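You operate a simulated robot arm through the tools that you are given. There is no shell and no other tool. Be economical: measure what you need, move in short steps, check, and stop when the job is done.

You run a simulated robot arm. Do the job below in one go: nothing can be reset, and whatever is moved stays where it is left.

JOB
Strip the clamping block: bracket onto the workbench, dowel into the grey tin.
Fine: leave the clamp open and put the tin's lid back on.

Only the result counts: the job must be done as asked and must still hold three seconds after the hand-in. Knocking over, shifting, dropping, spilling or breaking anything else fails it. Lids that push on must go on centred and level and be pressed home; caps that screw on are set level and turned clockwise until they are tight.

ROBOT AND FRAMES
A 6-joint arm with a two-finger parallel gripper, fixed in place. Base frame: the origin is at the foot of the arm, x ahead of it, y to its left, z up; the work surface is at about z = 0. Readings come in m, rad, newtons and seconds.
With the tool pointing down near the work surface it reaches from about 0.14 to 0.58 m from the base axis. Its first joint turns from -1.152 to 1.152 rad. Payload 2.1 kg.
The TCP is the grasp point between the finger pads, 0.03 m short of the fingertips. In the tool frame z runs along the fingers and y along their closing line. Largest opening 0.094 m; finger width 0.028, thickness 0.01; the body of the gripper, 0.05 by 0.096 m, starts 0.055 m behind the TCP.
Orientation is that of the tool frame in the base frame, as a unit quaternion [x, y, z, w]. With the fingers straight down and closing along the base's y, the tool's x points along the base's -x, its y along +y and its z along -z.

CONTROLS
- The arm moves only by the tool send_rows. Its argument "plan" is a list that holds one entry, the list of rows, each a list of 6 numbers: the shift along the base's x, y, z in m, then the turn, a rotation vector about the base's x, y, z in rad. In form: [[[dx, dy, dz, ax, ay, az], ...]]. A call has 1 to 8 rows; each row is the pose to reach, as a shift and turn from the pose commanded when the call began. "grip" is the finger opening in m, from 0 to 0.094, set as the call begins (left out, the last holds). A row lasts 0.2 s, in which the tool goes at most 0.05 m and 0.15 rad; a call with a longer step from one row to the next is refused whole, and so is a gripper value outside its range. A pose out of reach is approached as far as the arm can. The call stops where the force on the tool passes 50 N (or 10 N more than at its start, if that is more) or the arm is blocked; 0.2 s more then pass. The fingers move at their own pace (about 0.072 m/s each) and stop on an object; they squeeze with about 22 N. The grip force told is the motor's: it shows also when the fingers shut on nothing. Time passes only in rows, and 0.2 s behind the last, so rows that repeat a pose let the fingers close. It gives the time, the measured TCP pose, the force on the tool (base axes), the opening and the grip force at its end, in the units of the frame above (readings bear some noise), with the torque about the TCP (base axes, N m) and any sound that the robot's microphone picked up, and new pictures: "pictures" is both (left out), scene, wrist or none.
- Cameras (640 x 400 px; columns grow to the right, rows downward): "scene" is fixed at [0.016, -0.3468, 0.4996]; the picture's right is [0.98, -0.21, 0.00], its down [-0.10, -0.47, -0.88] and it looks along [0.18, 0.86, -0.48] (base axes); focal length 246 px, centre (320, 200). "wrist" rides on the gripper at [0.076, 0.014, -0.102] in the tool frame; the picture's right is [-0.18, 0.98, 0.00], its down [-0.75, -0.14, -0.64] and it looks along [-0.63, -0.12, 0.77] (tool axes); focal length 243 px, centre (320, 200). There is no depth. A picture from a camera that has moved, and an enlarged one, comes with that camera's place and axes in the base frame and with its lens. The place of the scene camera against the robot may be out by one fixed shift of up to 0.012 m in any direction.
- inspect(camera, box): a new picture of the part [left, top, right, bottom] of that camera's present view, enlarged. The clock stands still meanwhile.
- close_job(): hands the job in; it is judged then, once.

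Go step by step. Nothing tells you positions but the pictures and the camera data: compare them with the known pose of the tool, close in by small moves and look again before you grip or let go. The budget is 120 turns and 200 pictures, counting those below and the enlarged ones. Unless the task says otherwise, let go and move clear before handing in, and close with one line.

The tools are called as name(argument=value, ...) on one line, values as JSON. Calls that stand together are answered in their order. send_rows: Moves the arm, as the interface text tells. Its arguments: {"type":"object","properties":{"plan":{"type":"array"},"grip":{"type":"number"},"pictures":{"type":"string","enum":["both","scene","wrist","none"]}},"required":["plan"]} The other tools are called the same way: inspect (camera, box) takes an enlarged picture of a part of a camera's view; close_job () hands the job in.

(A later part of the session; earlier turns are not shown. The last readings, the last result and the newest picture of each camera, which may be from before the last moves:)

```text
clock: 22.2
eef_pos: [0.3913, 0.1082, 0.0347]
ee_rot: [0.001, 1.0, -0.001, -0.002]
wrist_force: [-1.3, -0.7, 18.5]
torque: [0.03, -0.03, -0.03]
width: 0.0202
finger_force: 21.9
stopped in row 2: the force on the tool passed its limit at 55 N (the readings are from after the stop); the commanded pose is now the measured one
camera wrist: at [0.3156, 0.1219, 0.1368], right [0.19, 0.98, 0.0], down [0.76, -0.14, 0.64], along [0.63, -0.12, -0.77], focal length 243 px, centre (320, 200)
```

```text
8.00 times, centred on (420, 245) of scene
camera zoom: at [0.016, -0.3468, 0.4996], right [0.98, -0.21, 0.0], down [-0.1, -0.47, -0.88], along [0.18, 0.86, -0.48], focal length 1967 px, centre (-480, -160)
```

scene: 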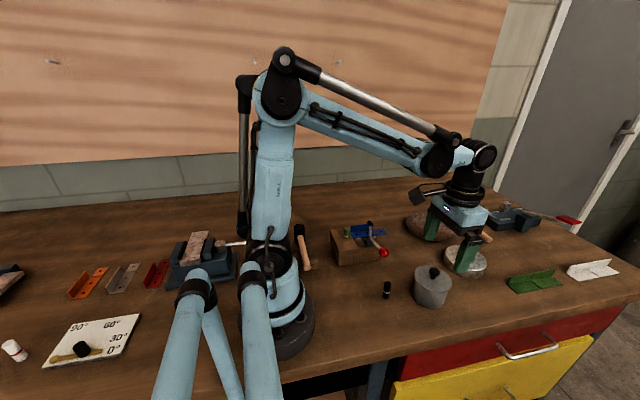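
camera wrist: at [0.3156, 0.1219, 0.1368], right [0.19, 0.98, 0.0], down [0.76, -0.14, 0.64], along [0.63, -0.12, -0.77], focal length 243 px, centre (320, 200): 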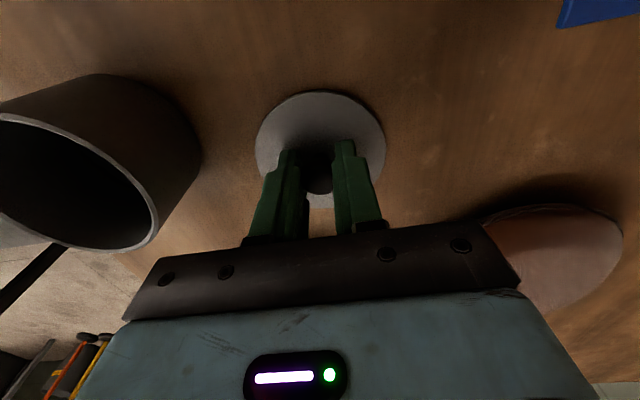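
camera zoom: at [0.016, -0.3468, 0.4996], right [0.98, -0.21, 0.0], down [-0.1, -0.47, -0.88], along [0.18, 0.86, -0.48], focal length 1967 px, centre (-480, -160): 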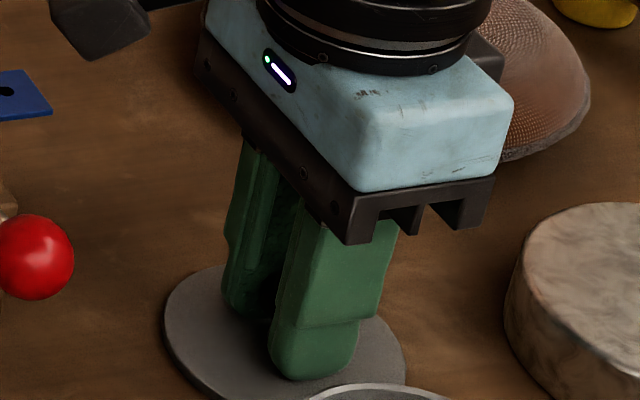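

The lid rests on the bench with the TCP at z ≈ 0.0355 and (0.390, 0.108). I'll release it and rise.

send_rows(plan=[[[0, 0, 0.001, 0, 0, 0], [0, 0, 0.001, 0, 0, 0]]], pictures="none", grip=0.05)

send_rows(plan=[[[0, 0, 0.03, 0, 0, 0], [0, 0, 0.08, 0, 0, 0], [0, 0, 0.12, 0, 0, 0], [0, 0, 0.16, 0, 0, 0]]], pictures="both")

```text
clock: 22.8
eef_pos: [0.3904, 0.1064, 0.0346]
ee_rot: [0.0, 1.0, 0.001, -0.002]
wrist_force: [0.4, -0.8, 3.3]
torque: [-0.01, -0.05, -0.01]
width: 0.0487
finger_force: 0.0
```

```text
clock: 23.8
eef_pos: [0.3894, 0.1079, 0.1935]
ee_rot: [0.0, 1.0, 0.0, -0.002]
wrist_force: [-0.1, 0.3, 0.0]
torque: [0.0, 0.01, 0.0]
width: 0.05
finger_force: 0.0
camera wrist: at [0.314, 0.1225, 0.2975], right [0.19, 0.98, 0.0], down [0.76, -0.14, 0.64], along [0.63, -0.12, -0.77], focal length 243 px, centre (320, 200)
```

scene: 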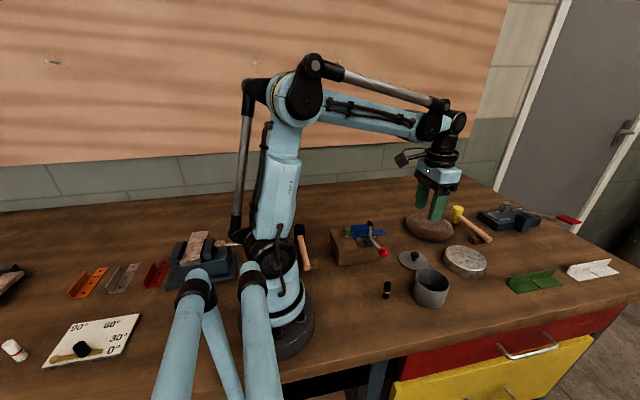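
wrist: 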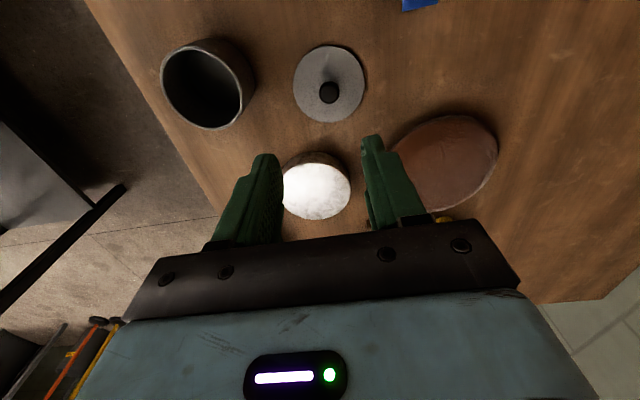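

The lid is down safely. Next is the bracket (roughly x 0.23–0.33, flange near y ≈ 0.212): I'll hover above it and look.

send_rows(plan=[[[-0.03, 0.026, 0.0, 0, 0, 0], [-0.06, 0.052, 0.0, 0, 0, 0], [-0.09, 0.078, 0.0, 0, 0, 0], [-0.12, 0.104, 0.0, 0, 0, 0], [-0.12, 0.104, -0.03, 0, -0.004, 0], [-0.12, 0.104, -0.03, 0, -0.004, 0]]], grip=0.04, pictures="wrist")

inspect(camera="scene", box=[325, 180, 405, 265])

inspect(camera="wrist", box=[240, 20, 400, 180])

```text
clock: 25.2
eef_pos: [0.2679, 0.212, 0.1634]
ee_rot: [0.001, 1.0, 0.0, -0.001]
wrist_force: [0.0, 0.4, 0.0]
torque: [0.01, 0.01, 0.01]
width: 0.0402
finger_force: 0.0
camera wrist: at [0.1924, 0.2264, 0.2657], right [0.19, 0.98, 0.0], down [0.75, -0.14, 0.64], along [0.63, -0.12, -0.77], focal length 243 px, centre (320, 200)
```

wrist: 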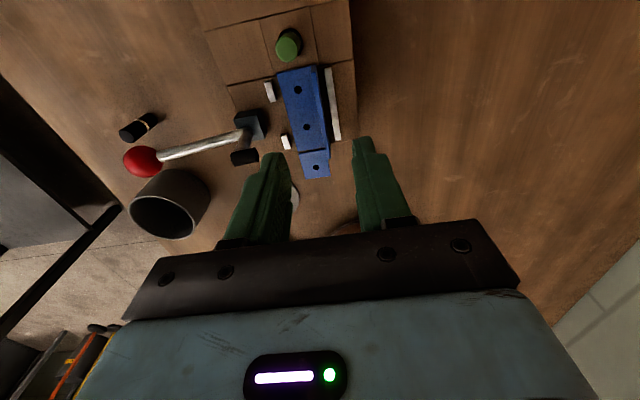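

```text
4.71 times, centred on (365, 222) of scene
camera zoom: at [0.016, -0.3468, 0.4996], right [0.98, -0.21, 0.0], down [-0.1, -0.47, -0.88], along [0.18, 0.86, -0.48], focal length 1157 px, centre (108, 94)
```

zoom: 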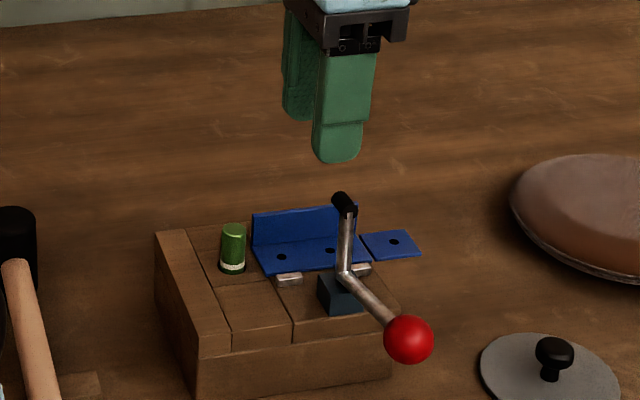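

```text
2.50 times, centred on (320, 100) of wrist
camera zoom: at [0.1924, 0.2264, 0.2657], right [0.19, 0.98, 0.0], down [0.75, -0.14, 0.64], along [0.63, -0.12, -0.77], focal length 606 px, centre (320, 450)
```

zoom: 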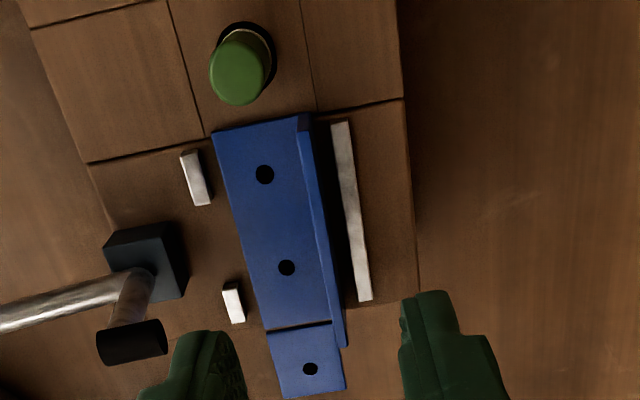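

The flange top runs along x at y ≈ 0.214, centred near x ≈ 0.265. I'll shift over it and descend part way with a 0.03 opening.

send_rows(plan=[[[-0.002, 0.002, -0.02, 0, 0, 0], [-0.002, 0.002, -0.045, 0, 0, 0], [-0.002, 0.002, -0.045, 0, 0, 0]]], grip=0.03, pictures="none")

inspect(camera="scene", box=[335, 190, 405, 260])

inspect(camera="wrist", box=[240, 40, 400, 220])

```text
clock: 26.0
eef_pos: [0.2666, 0.2133, 0.1188]
ee_rot: [0.001, 1.0, 0.0, 0.0]
wrist_force: [-0.1, 0.0, 0.7]
torque: [-0.02, -0.02, 0.01]
width: 0.0299
finger_force: 0.1
```

```text
5.71 times, centred on (370, 225) of scene
camera zoom: at [0.016, -0.3468, 0.4996], right [0.98, -0.21, 0.0], down [-0.1, -0.47, -0.88], along [0.18, 0.86, -0.48], focal length 1405 px, centre (34, 57)
```

zoom: 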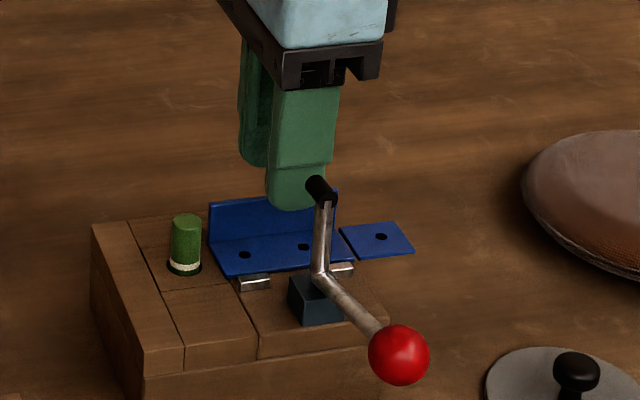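

```text
2.22 times, centred on (320, 130) of wrist
camera zoom: at [0.1905, 0.2274, 0.2212], right [0.19, 0.98, 0.0], down [0.75, -0.14, 0.64], along [0.63, -0.12, -0.77], focal length 539 px, centre (320, 356)
```

zoom: 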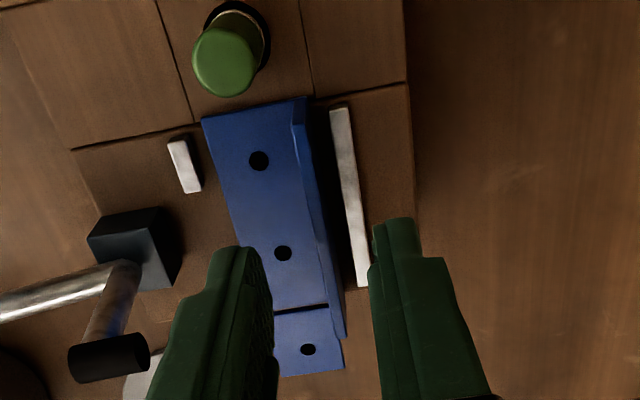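

The fingers straddle the flange. I'll lower so the tips are about 1 cm below its top edge, then check.

send_rows(plan=[[[0, 0.0015, -0.01, 0, 0, 0], [0, 0.0015, -0.018, 0, 0, 0], [0, 0.0015, -0.018, 0, 0, 0]]], pictures="none")

inspect(camera="scene", box=[335, 190, 405, 260])

inspect(camera="wrist", box=[240, 60, 400, 220])

```text
clock: 26.8
eef_pos: [0.2678, 0.216, 0.1018]
ee_rot: [0.001, 1.0, -0.001, 0.0]
wrist_force: [0.2, 0.5, 0.0]
torque: [-0.02, -0.02, -0.01]
width: 0.0299
finger_force: 0.0
```

```text
5.71 times, centred on (370, 225) of scene
camera zoom: at [0.016, -0.3468, 0.4996], right [0.98, -0.21, 0.0], down [-0.1, -0.47, -0.88], along [0.18, 0.86, -0.48], focal length 1405 px, centre (34, 57)
```

zoom: 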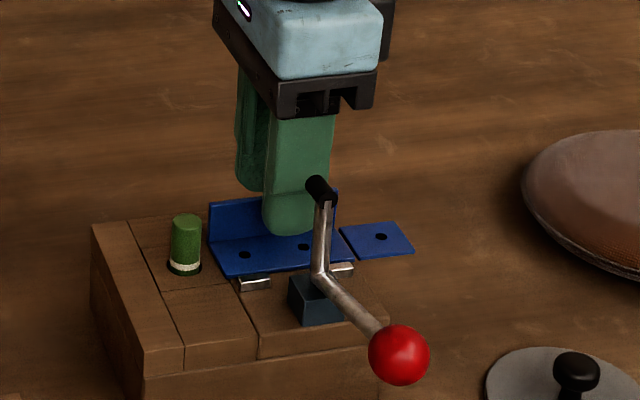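

```text
2.50 times, centred on (320, 140) of wrist
camera zoom: at [0.1912, 0.2307, 0.2035], right [0.19, 0.98, 0.0], down [0.75, -0.14, 0.64], along [0.63, -0.12, -0.77], focal length 606 px, centre (320, 350)
```

zoom: 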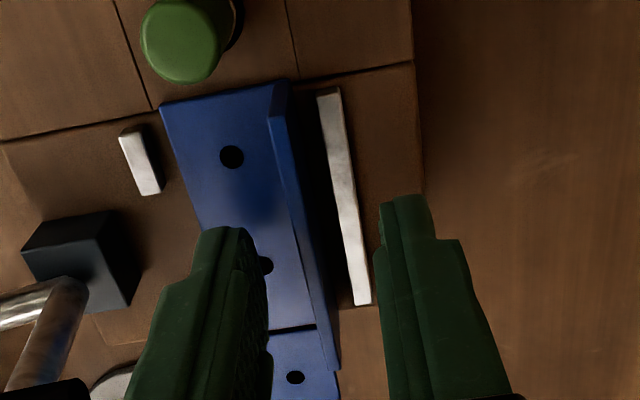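

The flange is about 3 mm toward -y of centre, so I'll shift and close gently.

send_rows(plan=[[[0, -0.003, 0, 0, 0, 0], [0, -0.003, 0, 0, 0, 0]]], pictures="none")

send_rows(plan=[[[0, 0, 0, 0, 0, 0], [0, 0, 0, 0, 0, 0], [0, 0, 0, 0, 0, 0]]], grip=0.0, pictures="wrist")

inspect(camera="scene", box=[335, 190, 405, 260])

```text
clock: 27.4
eef_pos: [0.2658, 0.213, 0.1016]
ee_rot: [0.001, 1.0, 0.0, 0.0]
wrist_force: [0.1, -0.1, 0.9]
torque: [0.03, 0.03, 0.0]
width: 0.03
finger_force: 0.1
```

```text
clock: 28.2
eef_pos: [0.2667, 0.2126, 0.1016]
ee_rot: [0.001, 1.0, 0.001, 0.0]
wrist_force: [1.1, -0.3, -0.1]
torque: [0.01, -0.03, -0.03]
width: 0.0028
finger_force: 21.7
camera wrist: at [0.1909, 0.2273, 0.2036], right [0.19, 0.98, 0.0], down [0.75, -0.14, 0.64], along [0.63, -0.12, -0.77], focal length 243 px, centre (320, 200)
```

wrist: 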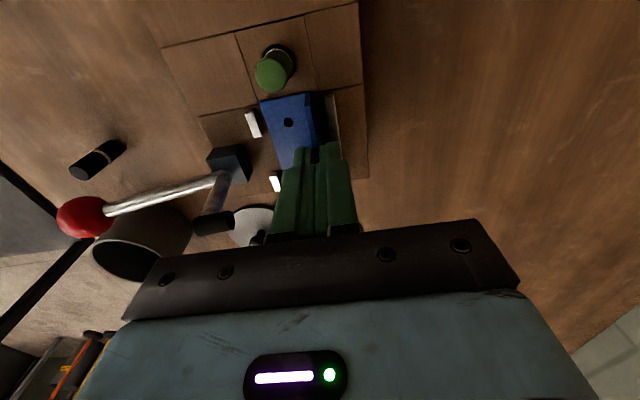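

```text
5.71 times, centred on (370, 225) of scene
camera zoom: at [0.016, -0.3468, 0.4996], right [0.98, -0.21, 0.0], down [-0.1, -0.47, -0.88], along [0.18, 0.86, -0.48], focal length 1405 px, centre (34, 57)
```

zoom: 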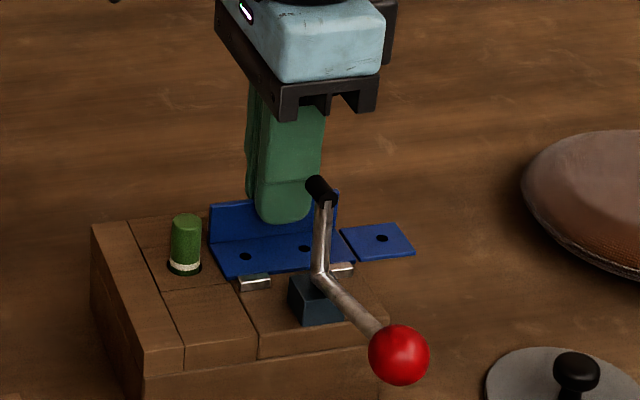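

The bracket is gripped (2.8 mm flange), and the open clamp bar at y ≈ 0.16 is clear of it. I'll lift straight up.

send_rows(plan=[[[0, 0.0, 0.005, 0, 0, 0], [0, 0.0, 0.015, 0, 0, 0], [0, 0.0, 0.04, 0, 0, 0], [0, 0.0, 0.07, 0, 0, 0]]], pictures="wrist")

inspect(camera="scene", box=[325, 170, 415, 260])

```text
clock: 29.2
eef_pos: [0.267, 0.2121, 0.1722]
ee_rot: [0.0, 1.0, -0.001, 0.0]
wrist_force: [0.2, 0.1, 0.0]
torque: [0.02, 0.02, -0.02]
width: 0.0031
finger_force: 21.9
camera wrist: at [0.1915, 0.2272, 0.2734], right [0.19, 0.98, 0.0], down [0.75, -0.14, 0.64], along [0.63, -0.12, -0.77], focal length 243 px, centre (320, 200)
```

wrist: 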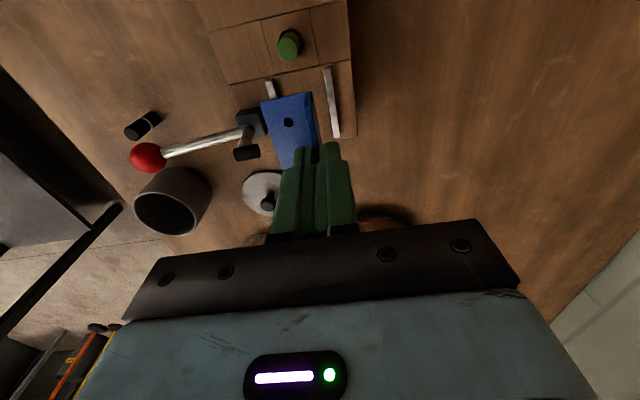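

```text
4.44 times, centred on (370, 215) of scene
camera zoom: at [0.016, -0.3468, 0.4996], right [0.98, -0.21, 0.0], down [-0.1, -0.47, -0.88], along [0.18, 0.86, -0.48], focal length 1093 px, centre (98, 133)
```

zoom: 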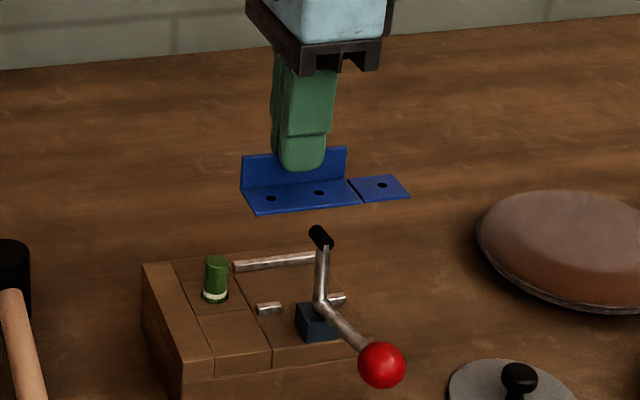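

The bracket is free. I'll carry it to the empty bench area behind the block (y ≈ 0.32) and lower it.

send_rows(plan=[[[0.003, 0.04, 0.0, 0, 0, 0], [0.006, 0.08, 0.0, 0, 0, 0], [0.01, 0.11, 0.0, 0, 0, 0], [0.01, 0.11, -0.045, 0, 0, 0], [0.01, 0.11, -0.08, 0, 0, 0], [0.01, 0.11, -0.1, 0, 0, 0], [0.01, 0.11, -0.112, 0, 0, 0], [0.01, 0.11, -0.112, 0, 0, 0]]], pictures="wrist")

inspect(camera="scene", box=[325, 170, 415, 260])

```text
clock: 31.0
eef_pos: [0.2781, 0.3215, 0.0581]
ee_rot: [0.0, 1.0, 0.0, 0.0]
wrist_force: [0.2, -0.1, -0.3]
torque: [0.0, 0.01, 0.01]
width: 0.0029
finger_force: 22.4
camera wrist: at [0.2025, 0.3364, 0.1603], right [0.19, 0.98, 0.0], down [0.75, -0.14, 0.64], along [0.63, -0.12, -0.77], focal length 243 px, centre (320, 200)
```

wrist: 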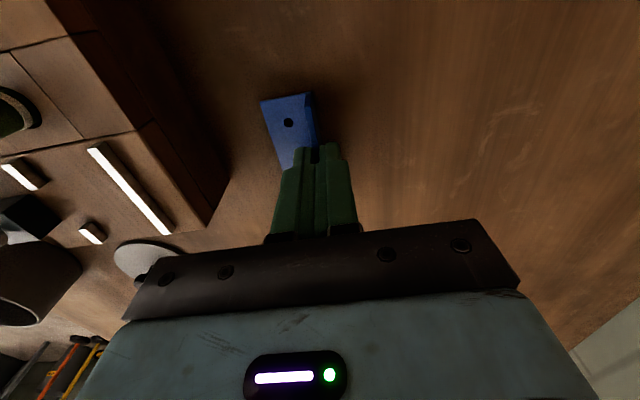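

```text
4.44 times, centred on (370, 215) of scene
camera zoom: at [0.016, -0.3468, 0.4996], right [0.98, -0.21, 0.0], down [-0.1, -0.47, -0.88], along [0.18, 0.86, -0.48], focal length 1093 px, centre (98, 133)
```

zoom: 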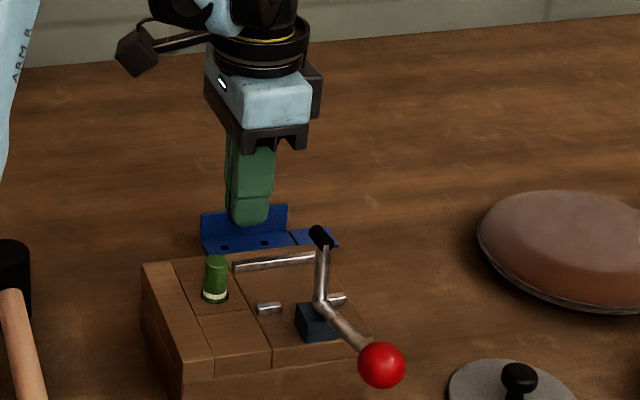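

Clear of the block. I'm lowering in small steps to feel the bench.

send_rows(plan=[[[0, 0, -0.003, 0, 0, 0], [0, 0, -0.006, 0, 0, 0], [0, 0, -0.008, 0, 0, 0]]], pictures="none")

send_rows(plan=[[[0, 0, -0.0015, 0, 0, 0], [0, 0, -0.003, 0, 0, 0]]], pictures="none")

send_rows(plan=[[[0, 0, -0.001, 0, 0, 0], [0, 0, -0.002, 0, 0, 0]]], pictures="none")

```text
clock: 31.8
eef_pos: [0.2785, 0.3215, 0.0521]
ee_rot: [0.001, 1.0, 0.0, 0.0]
wrist_force: [0.3, -0.1, -0.1]
torque: [0.0, 0.01, -0.01]
width: 0.0028
finger_force: 22.1
```

```text
clock: 32.4
eef_pos: [0.2789, 0.323, 0.0484]
ee_rot: [0.001, 1.0, 0.0, 0.0]
wrist_force: [0.1, 0.7, -0.4]
torque: [0.0, -0.01, 0.0]
width: 0.0029
finger_force: 22.0
```

```text
clock: 33.0
eef_pos: [0.2787, 0.3231, 0.0466]
ee_rot: [0.001, 1.0, 0.0, 0.0]
wrist_force: [-0.8, -0.2, 1.0]
torque: [-0.01, -0.01, 0.02]
width: 0.0032
finger_force: 22.1
```

send_rows(plan=[[[0, 0, -0.001, 0, 0, 0], [0, 0, -0.002, 0, 0, 0]]], pictures="none")

send_rows(plan=[[[0, 0, -0.001, 0, 0, 0], [0, 0, -0.0015, 0, 0, 0]]], pictures="none")

inspect(camera="scene", box=[335, 190, 395, 250])

```text
clock: 33.6
eef_pos: [0.2788, 0.3228, 0.0443]
ee_rot: [0.001, 1.0, 0.0, 0.0]
wrist_force: [1.9, 0.0, 21.0]
torque: [-0.01, 0.0, 0.0]
width: 0.003
finger_force: 22.1
```

```text
clock: 34.2
eef_pos: [0.2782, 0.3221, 0.0437]
ee_rot: [0.001, 1.0, 0.0, 0.001]
wrist_force: [6.0, 3.7, 19.2]
torque: [0.11, -0.18, 0.01]
width: 0.003
finger_force: 22.0
```

```text
6.67 times, centred on (365, 220) of scene
camera zoom: at [0.016, -0.3469, 0.4996], right [0.98, -0.21, 0.0], down [-0.1, -0.47, -0.88], along [0.18, 0.86, -0.48], focal length 1640 px, centre (20, 67)
```

zoom: 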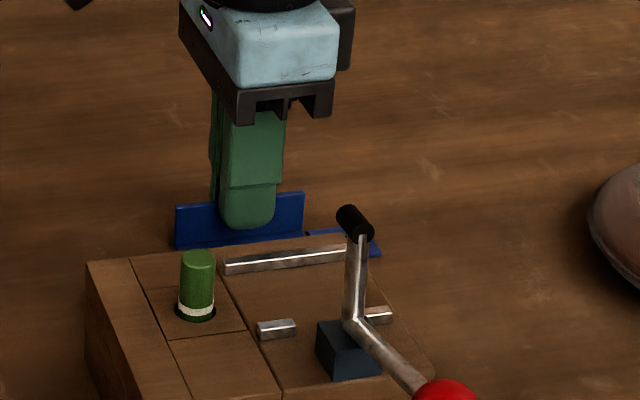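

The bracket is on the bench, so I release and rise.

send_rows(plan=[[[0, 0, 0.001, 0, 0, 0], [0, 0, 0.001, 0, 0, 0]]], pictures="none", grip=0.03)

send_rows(plan=[[[0, 0, 0.03, 0, 0, 0], [0, 0, 0.08, 0, 0, 0], [-0.02, -0.03, 0.11, 0, 0, 0], [-0.04, -0.07, 0.13, 0, 0, 0], [-0.055, -0.1, 0.13, 0, 0, 0], [-0.068, -0.127, 0.13, 0, 0, 0], [-0.068, -0.127, 0.12, 0, 0, 0]]], grip=0.05, pictures="both")

inspect(camera="scene", box=[325, 180, 405, 260])

```text
clock: 34.8
eef_pos: [0.2783, 0.3225, 0.0435]
ee_rot: [0.001, 1.0, -0.001, 0.0]
wrist_force: [-0.2, 0.3, 0.2]
torque: [0.03, -0.01, -0.01]
width: 0.0299
finger_force: 0.1
```

```text
clock: 36.4
eef_pos: [0.2092, 0.1949, 0.1645]
ee_rot: [0.002, 1.0, 0.0, 0.0]
wrist_force: [-0.6, -0.7, 0.7]
torque: [0.02, 0.01, -0.03]
width: 0.05
finger_force: 0.1
camera wrist: at [0.1339, 0.2089, 0.2665], right [0.19, 0.98, 0.0], down [0.75, -0.14, 0.64], along [0.63, -0.12, -0.77], focal length 243 px, centre (320, 200)
```

scene: 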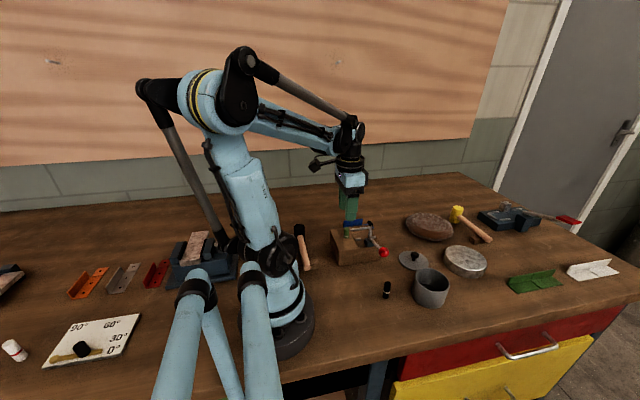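
wrist: 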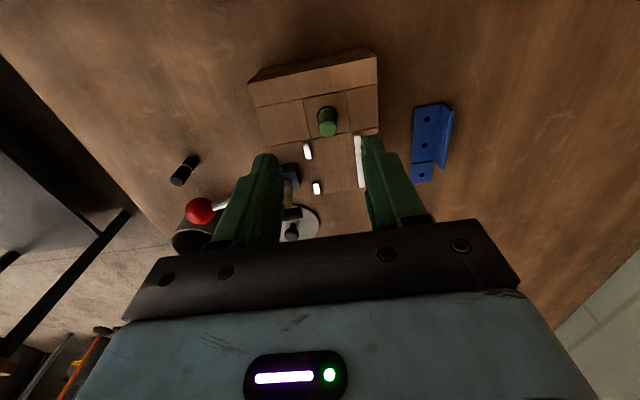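

```text
5.00 times, centred on (365, 220) of scene
camera zoom: at [0.016, -0.3468, 0.4996], right [0.98, -0.21, 0.0], down [-0.1, -0.47, -0.88], along [0.18, 0.86, -0.48], focal length 1230 px, centre (95, 100)
```

zoom: 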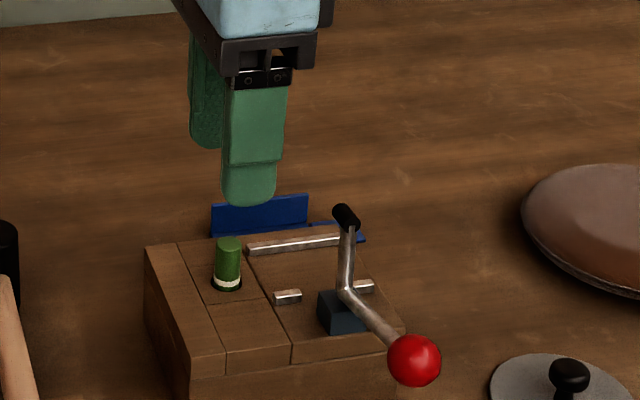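

The bracket lies flat on the bench. The dowel is at about (0.211, 0.200) with its top at z ≈ 0.085, so I'll descend over it.

send_rows(plan=[[[0.002, 0.0055, -0.02, 0, 0, 0], [0.002, 0.0055, -0.05, 0, 0, 0], [0.002, 0.0055, -0.056, 0, 0, 0], [0.002, 0.0055, -0.056, 0, 0, 0]]], grip=0.05, pictures="wrist")

inspect(camera="scene", box=[325, 190, 395, 260])

inspect(camera="wrist", box=[240, 60, 400, 220])

```text
clock: 37.4
eef_pos: [0.2128, 0.2006, 0.108]
ee_rot: [0.001, 1.0, -0.001, 0.001]
wrist_force: [0.7, 0.8, -0.1]
torque: [-0.05, -0.01, 0.0]
width: 0.05
finger_force: 0.0
camera wrist: at [0.1373, 0.2155, 0.2103], right [0.19, 0.98, 0.0], down [0.75, -0.14, 0.64], along [0.63, -0.12, -0.77], focal length 243 px, centre (320, 200)
```

wrist: 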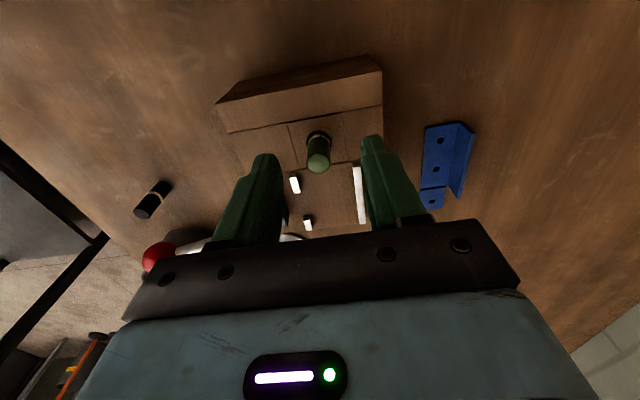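

```text
5.71 times, centred on (360, 225) of scene
camera zoom: at [0.016, -0.3468, 0.4996], right [0.98, -0.21, 0.0], down [-0.1, -0.47, -0.88], along [0.18, 0.86, -0.48], focal length 1405 px, centre (91, 57)
```

zoom: 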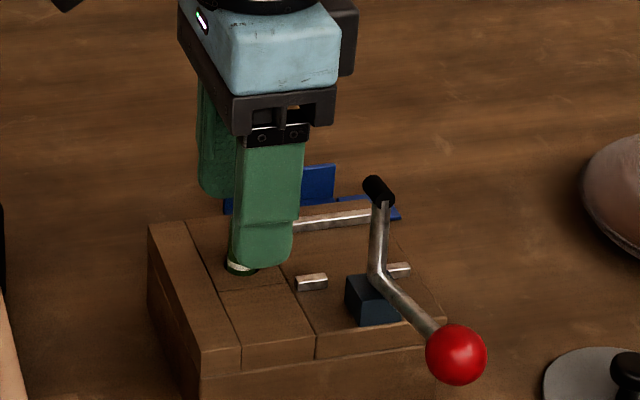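

```text
2.50 times, centred on (320, 140) of wrist
camera zoom: at [0.1373, 0.2155, 0.2103], right [0.19, 0.98, 0.0], down [0.75, -0.14, 0.64], along [0.63, -0.12, -0.77], focal length 606 px, centre (320, 350)
```

zoom: 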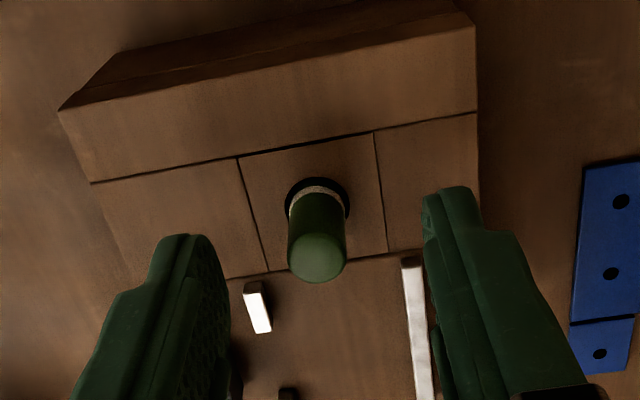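

Aligned with the dowel. I lower to just above the block top and close.

send_rows(plan=[[[-0.001, 0, -0.008, 0, 0, 0], [-0.001, 0, -0.0145, 0, 0, 0], [-0.001, 0, -0.0145, 0, 0, 0]]], pictures="none")

send_rows(plan=[[[0, 0, 0, 0, 0, 0], [0, 0, 0, 0, 0, 0], [0, 0, 0, 0, 0, 0]]], grip=0.0, pictures="none")

send_rows(plan=[[[0, 0, 0.005, 0, 0, 0], [0, 0, 0.015, 0, 0, 0], [0, 0, 0.03, 0, 0, 0], [0, 0, 0.05, 0, 0, 0], [0, 0, 0.08, 0, 0, 0]]], pictures="wrist")

inspect(camera="scene", box=[325, 170, 405, 260])

```text
clock: 38.2
eef_pos: [0.2113, 0.2012, 0.0949]
ee_rot: [0.001, 1.0, 0.0, 0.0]
wrist_force: [-0.5, 0.5, 0.7]
torque: [0.02, -0.05, 0.0]
width: 0.05
finger_force: 0.1
```

```text
clock: 39.0
eef_pos: [0.21, 0.2007, 0.0938]
ee_rot: [0.001, 1.0, 0.0, 0.0]
wrist_force: [-1.2, -0.6, 0.3]
torque: [0.0, -0.02, -0.02]
width: 0.0134
finger_force: 22.4
```

```text
clock: 40.2
eef_pos: [0.2114, 0.1989, 0.1737]
ee_rot: [0.002, 1.0, -0.001, 0.0]
wrist_force: [-0.2, 0.2, 0.4]
torque: [-0.01, -0.01, -0.01]
width: 0.0134
finger_force: 21.6
camera wrist: at [0.1358, 0.2135, 0.2756], right [0.19, 0.98, 0.0], down [0.75, -0.14, 0.64], along [0.63, -0.12, -0.77], focal length 243 px, centre (320, 200)
```

wrist: 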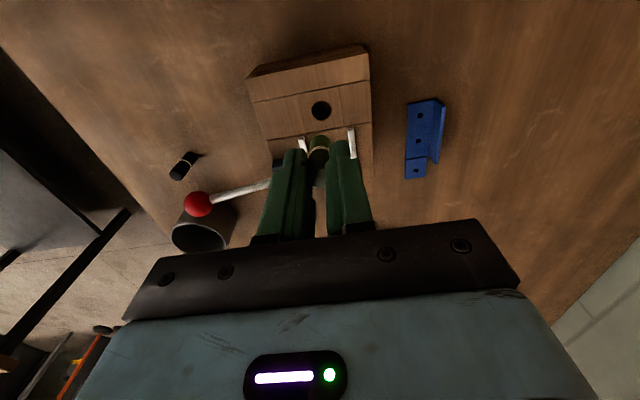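

```text
4.44 times, centred on (365, 215) of scene
camera zoom: at [0.016, -0.3468, 0.4996], right [0.98, -0.21, 0.0], down [-0.1, -0.47, -0.88], along [0.18, 0.86, -0.48], focal length 1093 px, centre (120, 133)
```

zoom: 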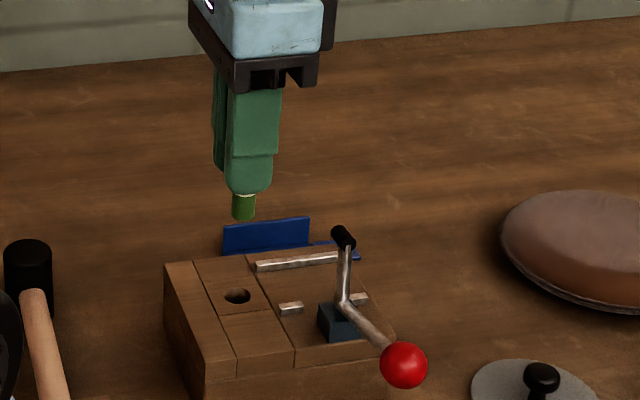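

The dowel is out. I'll carry it high over to the tin at (0.359, -0.001) and look before lowering.

send_rows(plan=[[[0, 0, 0.04, 0, 0, 0], [0.025, -0.033, 0.045, 0, 0, 0], [0.05, -0.067, 0.045, 0, 0, 0], [0.075, -0.1, 0.045, 0, 0, 0], [0.1, -0.134, 0.045, 0, 0, 0], [0.125, -0.167, 0.045, 0, 0, 0], [0.148, -0.2, 0.035, 0, 0, 0], [0.148, -0.2, -0.01, 0, 0, 0]]], pictures="none")

send_rows(plan=[[[0, 0, -0.03, 0, 0, 0], [0, 0, -0.045, 0, 0, 0], [0, 0, -0.045, 0, 0, 0]]], pictures="wrist")

inspect(camera="scene", box=[390, 220, 480, 310])

```text
clock: 42.0
eef_pos: [0.3592, -0.001, 0.1661]
ee_rot: [0.001, 1.0, -0.001, 0.001]
wrist_force: [0.0, -0.2, 0.1]
torque: [0.01, -0.03, 0.02]
width: 0.0138
finger_force: 22.1
```

```text
clock: 42.8
eef_pos: [0.3585, -0.0009, 0.1204]
ee_rot: [0.001, 1.0, -0.001, 0.0]
wrist_force: [0.0, 0.0, 0.3]
torque: [-0.03, 0.01, -0.02]
width: 0.0136
finger_force: 21.8
camera wrist: at [0.283, 0.0131, 0.2215], right [0.19, 0.98, 0.0], down [0.75, -0.14, 0.64], along [0.63, -0.12, -0.77], focal length 243 px, centre (320, 200)
```

wrist: 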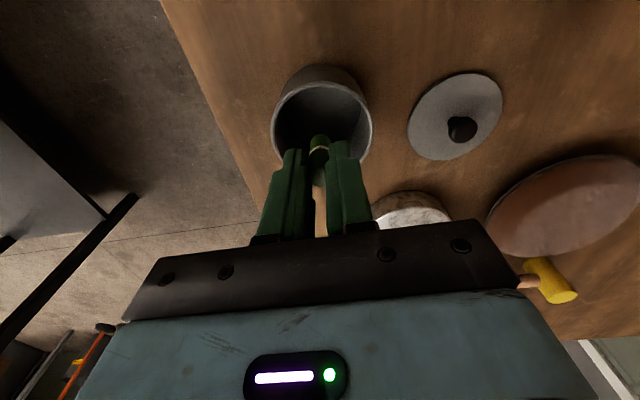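

```text
4.44 times, centred on (435, 265) of scene
camera zoom: at [0.016, -0.3468, 0.4996], right [0.98, -0.21, 0.0], down [-0.1, -0.47, -0.88], along [0.18, 0.86, -0.48], focal length 1093 px, centre (-191, -89)
```

zoom: 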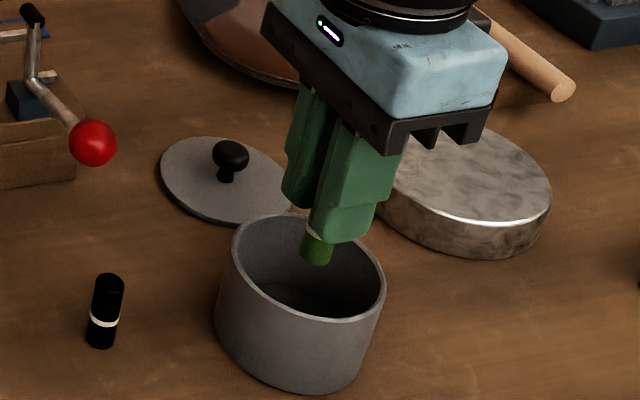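

The dowel is over the opening. I'll lower it in steps while watching clearances.

send_rows(plan=[[[-0.002, 0, -0.015, 0, 0, 0], [-0.002, 0, -0.03, 0, 0, 0], [-0.002, 0, -0.035, 0, 0, 0], [-0.002, 0, -0.035, 0, 0, 0]]], pictures="wrist")

inspect(camera="scene", box=[390, 220, 480, 310])

inspect(camera="wrist", box=[240, 60, 400, 220])

```text
clock: 43.8
eef_pos: [0.3571, -0.0001, 0.0829]
ee_rot: [0.0, 1.0, -0.001, 0.0]
wrist_force: [-0.4, 0.5, -0.2]
torque: [-0.01, 0.01, 0.0]
width: 0.0135
finger_force: 22.4
camera wrist: at [0.282, 0.0144, 0.1859], right [0.19, 0.98, 0.0], down [0.75, -0.14, 0.64], along [0.63, -0.12, -0.77], focal length 243 px, centre (320, 200)
```

wrist: 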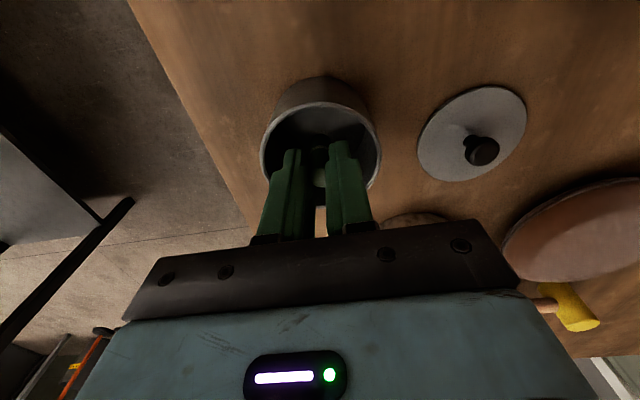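

```text
4.44 times, centred on (435, 265) of scene
camera zoom: at [0.016, -0.3468, 0.4996], right [0.98, -0.21, 0.0], down [-0.1, -0.47, -0.88], along [0.18, 0.86, -0.48], focal length 1093 px, centre (-191, -89)
```

zoom: 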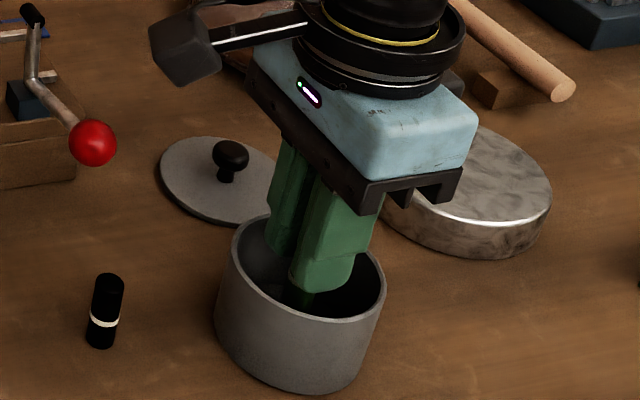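

```text
2.50 times, centred on (320, 140) of wrist
camera zoom: at [0.282, 0.0144, 0.1859], right [0.19, 0.98, 0.0], down [0.75, -0.14, 0.64], along [0.63, -0.12, -0.77], focal length 606 px, centre (320, 350)
```

zoom: 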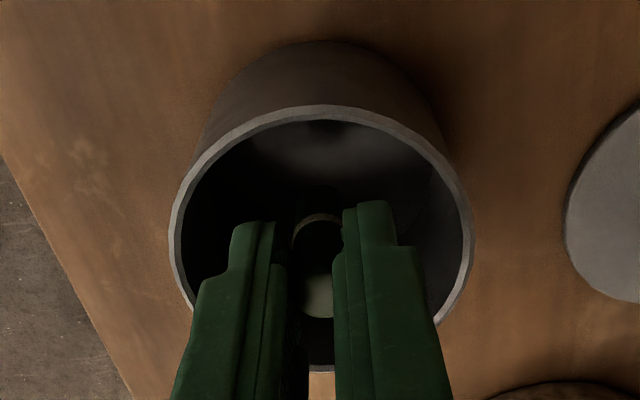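

Well centred. I continue down gently until the dowel touches the tin floor.

send_rows(plan=[[[0, 0, -0.01, 0, 0, 0], [0, 0, -0.018, 0, 0, 0], [0, 0, -0.023, 0, 0, 0], [0, 0, -0.023, 0, 0, 0]]], pictures="none")

send_rows(plan=[[[0, 0, -0.002, 0, 0, 0], [0, 0, -0.003, 0, 0, 0]]], pictures="none")

send_rows(plan=[[[0, 0, -0.001, 0, 0, 0], [0, 0, -0.002, 0, 0, 0]]], pictures="none")

inspect(camera="wrist", box=[240, 60, 400, 220])

```text
clock: 44.8
eef_pos: [0.357, 0.0007, 0.062]
ee_rot: [0.001, 1.0, 0.0, 0.0]
wrist_force: [-0.4, 1.0, 5.9]
torque: [0.09, 0.0, 0.02]
width: 0.0137
finger_force: 21.3
```

```text
clock: 45.4
eef_pos: [0.3572, -0.0004, 0.0576]
ee_rot: [0.001, 1.0, 0.0, 0.0]
wrist_force: [0.6, 2.1, 17.1]
torque: [0.01, -0.05, 0.02]
width: 0.0135
finger_force: 21.9
```

```text
clock: 46.0
eef_pos: [0.3567, 0.0001, 0.0563]
ee_rot: [0.001, 1.0, 0.0, 0.0]
wrist_force: [0.4, 3.5, 15.6]
torque: [0.26, -0.08, 0.01]
width: 0.0138
finger_force: 22.9
```

```text
2.50 times, centred on (320, 140) of wrist
camera zoom: at [0.2819, 0.0151, 0.158], right [0.19, 0.98, 0.0], down [0.75, -0.14, 0.64], along [0.63, -0.12, -0.77], focal length 606 px, centre (320, 350)
```

zoom: 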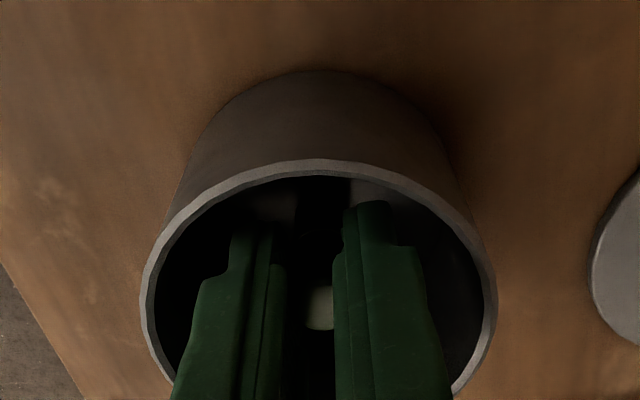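

The dowel is standing on the tin floor. I release it and rise straight up.

send_rows(plan=[[[0, 0, 0.001, 0, 0, 0], [0, 0, 0.001, 0, 0, 0], [0, 0, 0.001, 0, 0, 0]]], grip=0.03, pictures="none")

send_rows(plan=[[[0, 0, 0.02, 0, 0, 0], [0, 0, 0.05, 0, 0, 0], [0, 0, 0.09, 0, 0, 0], [0, 0, 0.13, 0, 0, 0]]], pictures="wrist")

inspect(camera="scene", box=[390, 220, 480, 310])

inspect(camera="wrist", box=[240, 40, 400, 200])

```text
clock: 46.8
eef_pos: [0.3566, -0.0013, 0.0572]
ee_rot: [0.002, 1.0, -0.001, -0.001]
wrist_force: [-0.1, 0.3, -0.3]
torque: [-0.01, 0.01, -0.02]
width: 0.03
finger_force: 0.0
```

```text
clock: 47.8
eef_pos: [0.3567, 0.0001, 0.1879]
ee_rot: [0.0, 1.0, 0.0, 0.0]
wrist_force: [0.7, -0.1, 0.0]
torque: [0.0, 0.05, -0.03]
width: 0.0298
finger_force: 0.0
camera wrist: at [0.2808, 0.0138, 0.2898], right [0.19, 0.98, 0.0], down [0.75, -0.14, 0.64], along [0.63, -0.12, -0.77], focal length 243 px, centre (320, 200)
```

wrist: 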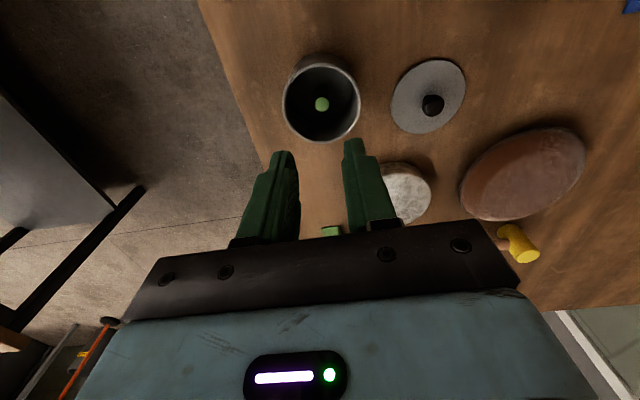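

```text
4.44 times, centred on (435, 265) of scene
camera zoom: at [0.016, -0.3468, 0.4996], right [0.98, -0.21, 0.0], down [-0.1, -0.47, -0.88], along [0.18, 0.86, -0.48], focal length 1093 px, centre (-191, -89)
```

zoom: 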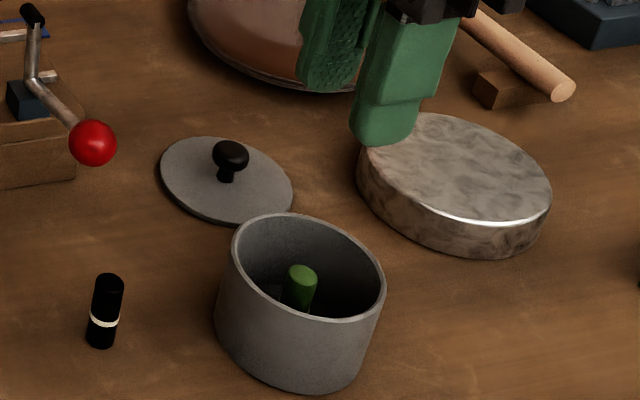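

```text
2.50 times, centred on (320, 120) of wrist
camera zoom: at [0.2808, 0.0138, 0.2898], right [0.19, 0.98, 0.0], down [0.75, -0.14, 0.64], along [0.63, -0.12, -0.77], focal length 606 px, centre (320, 400)
```

zoom: 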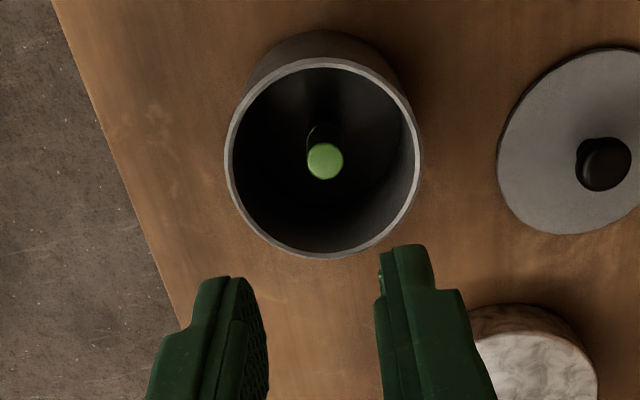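

The dowel stands upright in the tin. Now I go back for the lid and hover above its knob.

send_rows(plan=[[[0.012, 0.04, 0, 0, 0, 0], [0.024, 0.08, 0, 0, 0, 0], [0.034, 0.108, 0, 0, 0, 0], [0.034, 0.108, -0.04, 0, 0, 0], [0.034, 0.108, -0.08, 0, 0, 0], [0.034, 0.108, -0.11, 0, 0, 0], [0.034, 0.108, -0.11, 0, 0, 0]]], grip=0.05, pictures="none")

inspect(camera="scene", box=[380, 200, 470, 290])

inspect(camera="wrist", box=[240, 60, 400, 220])

```text
clock: 49.4
eef_pos: [0.3889, 0.1081, 0.0769]
ee_rot: [0.001, 1.0, -0.001, 0.0]
wrist_force: [1.1, -1.0, -0.6]
torque: [0.02, 0.0, 0.06]
width: 0.0501
finger_force: 0.0
```

```text
4.44 times, centred on (425, 245) of scene
camera zoom: at [0.016, -0.3468, 0.4996], right [0.98, -0.21, 0.0], down [-0.1, -0.47, -0.88], along [0.18, 0.86, -0.48], focal length 1093 px, centre (-147, 0)
```

zoom: 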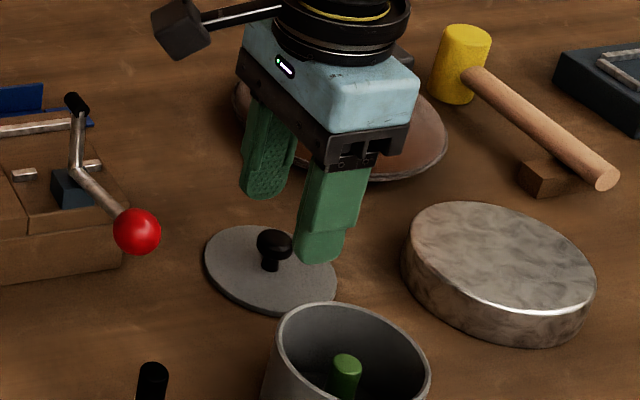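

```text
2.50 times, centred on (320, 140) of wrist
camera zoom: at [0.3133, 0.1224, 0.1785], right [0.19, 0.98, 0.0], down [0.75, -0.14, 0.64], along [0.63, -0.12, -0.77], focal length 606 px, centre (320, 350)
```

zoom: 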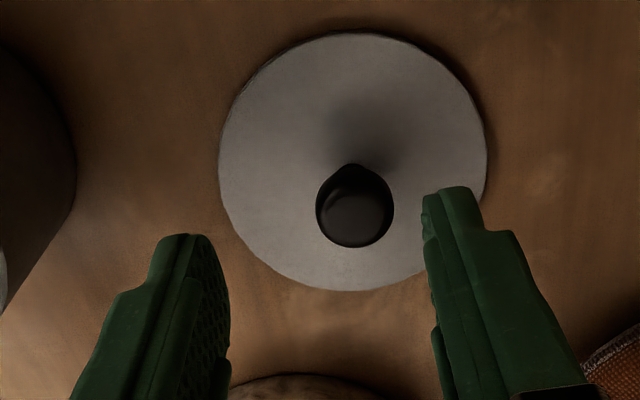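

The lid shifted about 9 mm toward +y on release, so I'll realign over the knob and look again.

send_rows(plan=[[[0.002, 0.009, 0, 0, 0, 0], [0.002, 0.009, -0.015, 0, 0, 0], [0.002, 0.009, -0.015, 0, 0, 0]]], pictures="none")

inspect(camera="scene", box=[380, 200, 470, 290])

inspect(camera="wrist", box=[240, 60, 400, 220])

```text
clock: 50.2
eef_pos: [0.3911, 0.1177, 0.0638]
ee_rot: [0.001, 1.0, 0.0, 0.0]
wrist_force: [0.8, -0.3, -0.9]
torque: [0.01, 0.01, 0.01]
width: 0.0497
finger_force: 0.2
```

```text
4.44 times, centred on (425, 245) of scene
camera zoom: at [0.016, -0.3468, 0.4996], right [0.98, -0.21, 0.0], down [-0.1, -0.47, -0.88], along [0.18, 0.86, -0.48], focal length 1093 px, centre (-147, 0)
```

zoom: 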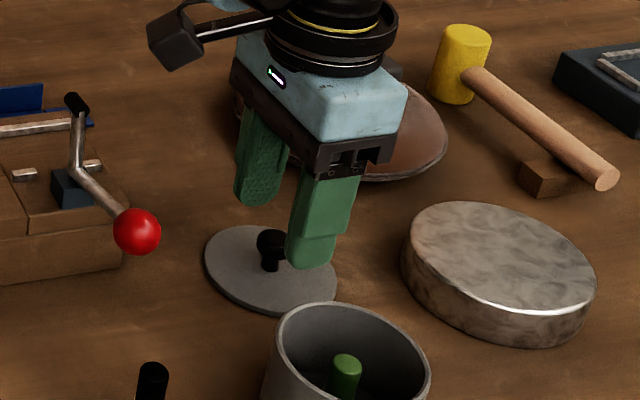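

```text
2.50 times, centred on (320, 140) of wrist
camera zoom: at [0.3168, 0.1323, 0.165], right [0.19, 0.98, 0.0], down [0.75, -0.14, 0.64], along [0.63, -0.12, -0.77], focal length 606 px, centre (320, 350)
```

zoom: 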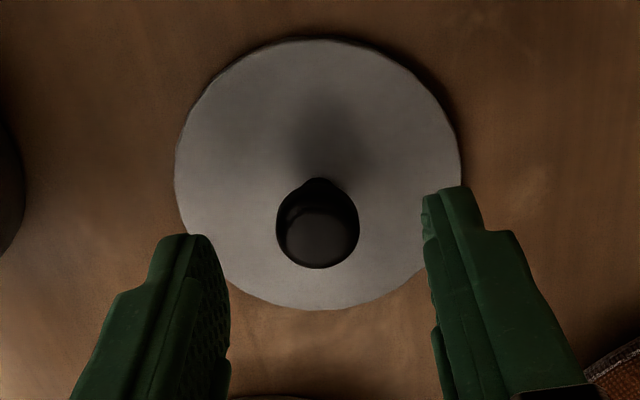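

Centred in y. I'll descend to near grip height and compare the picture with the first grip.

send_rows(plan=[[[0, 0, -0.012, 0, 0, 0], [0, 0, -0.024, 0, 0, 0], [0, 0, -0.026, 0, 0, 0], [0, 0, -0.026, 0, 0, 0]]], pictures="wrist")

inspect(camera="wrist", box=[240, 80, 400, 240])

inspect(camera="scene", box=[390, 210, 450, 270])

```text
clock: 51.2
eef_pos: [0.3933, 0.1181, 0.0368]
ee_rot: [0.001, 1.0, -0.002, 0.0]
wrist_force: [-0.1, -0.6, -0.4]
torque: [-0.03, 0.03, 0.0]
width: 0.0502
finger_force: 0.1
camera wrist: at [0.3186, 0.1323, 0.1384], right [0.19, 0.98, 0.0], down [0.75, -0.14, 0.64], along [0.63, -0.12, -0.77], focal length 243 px, centre (320, 200)
```

wrist: 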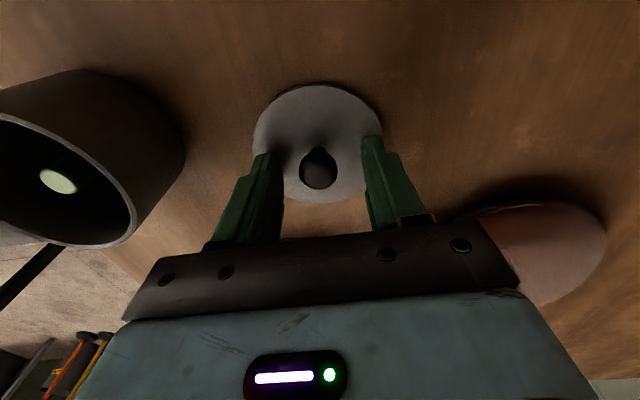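

```text
2.50 times, centred on (320, 160) of wrist
camera zoom: at [0.3186, 0.1323, 0.1384], right [0.19, 0.98, 0.0], down [0.75, -0.14, 0.64], along [0.63, -0.12, -0.77], focal length 606 px, centre (320, 300)
```

zoom: 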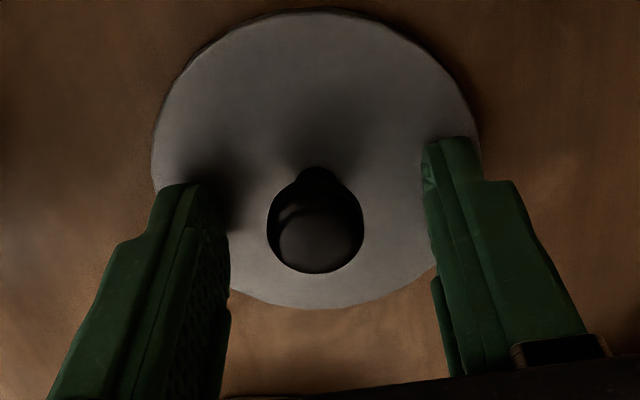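

```text
6.67 times, centred on (420, 240) of scene
camera zoom: at [0.016, -0.3468, 0.4996], right [0.98, -0.21, 0.0], down [-0.1, -0.47, -0.88], along [0.18, 0.86, -0.48], focal length 1640 px, centre (-347, -67)
```

zoom: 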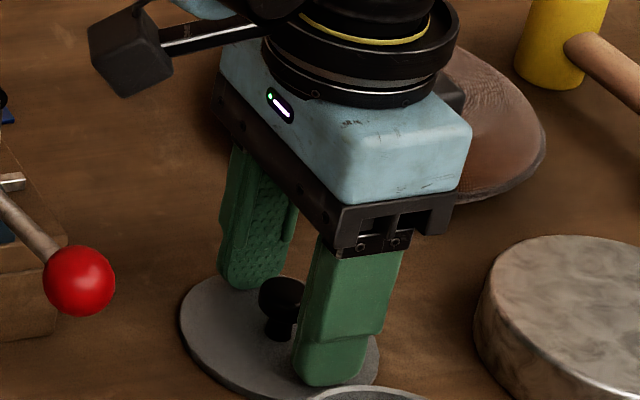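

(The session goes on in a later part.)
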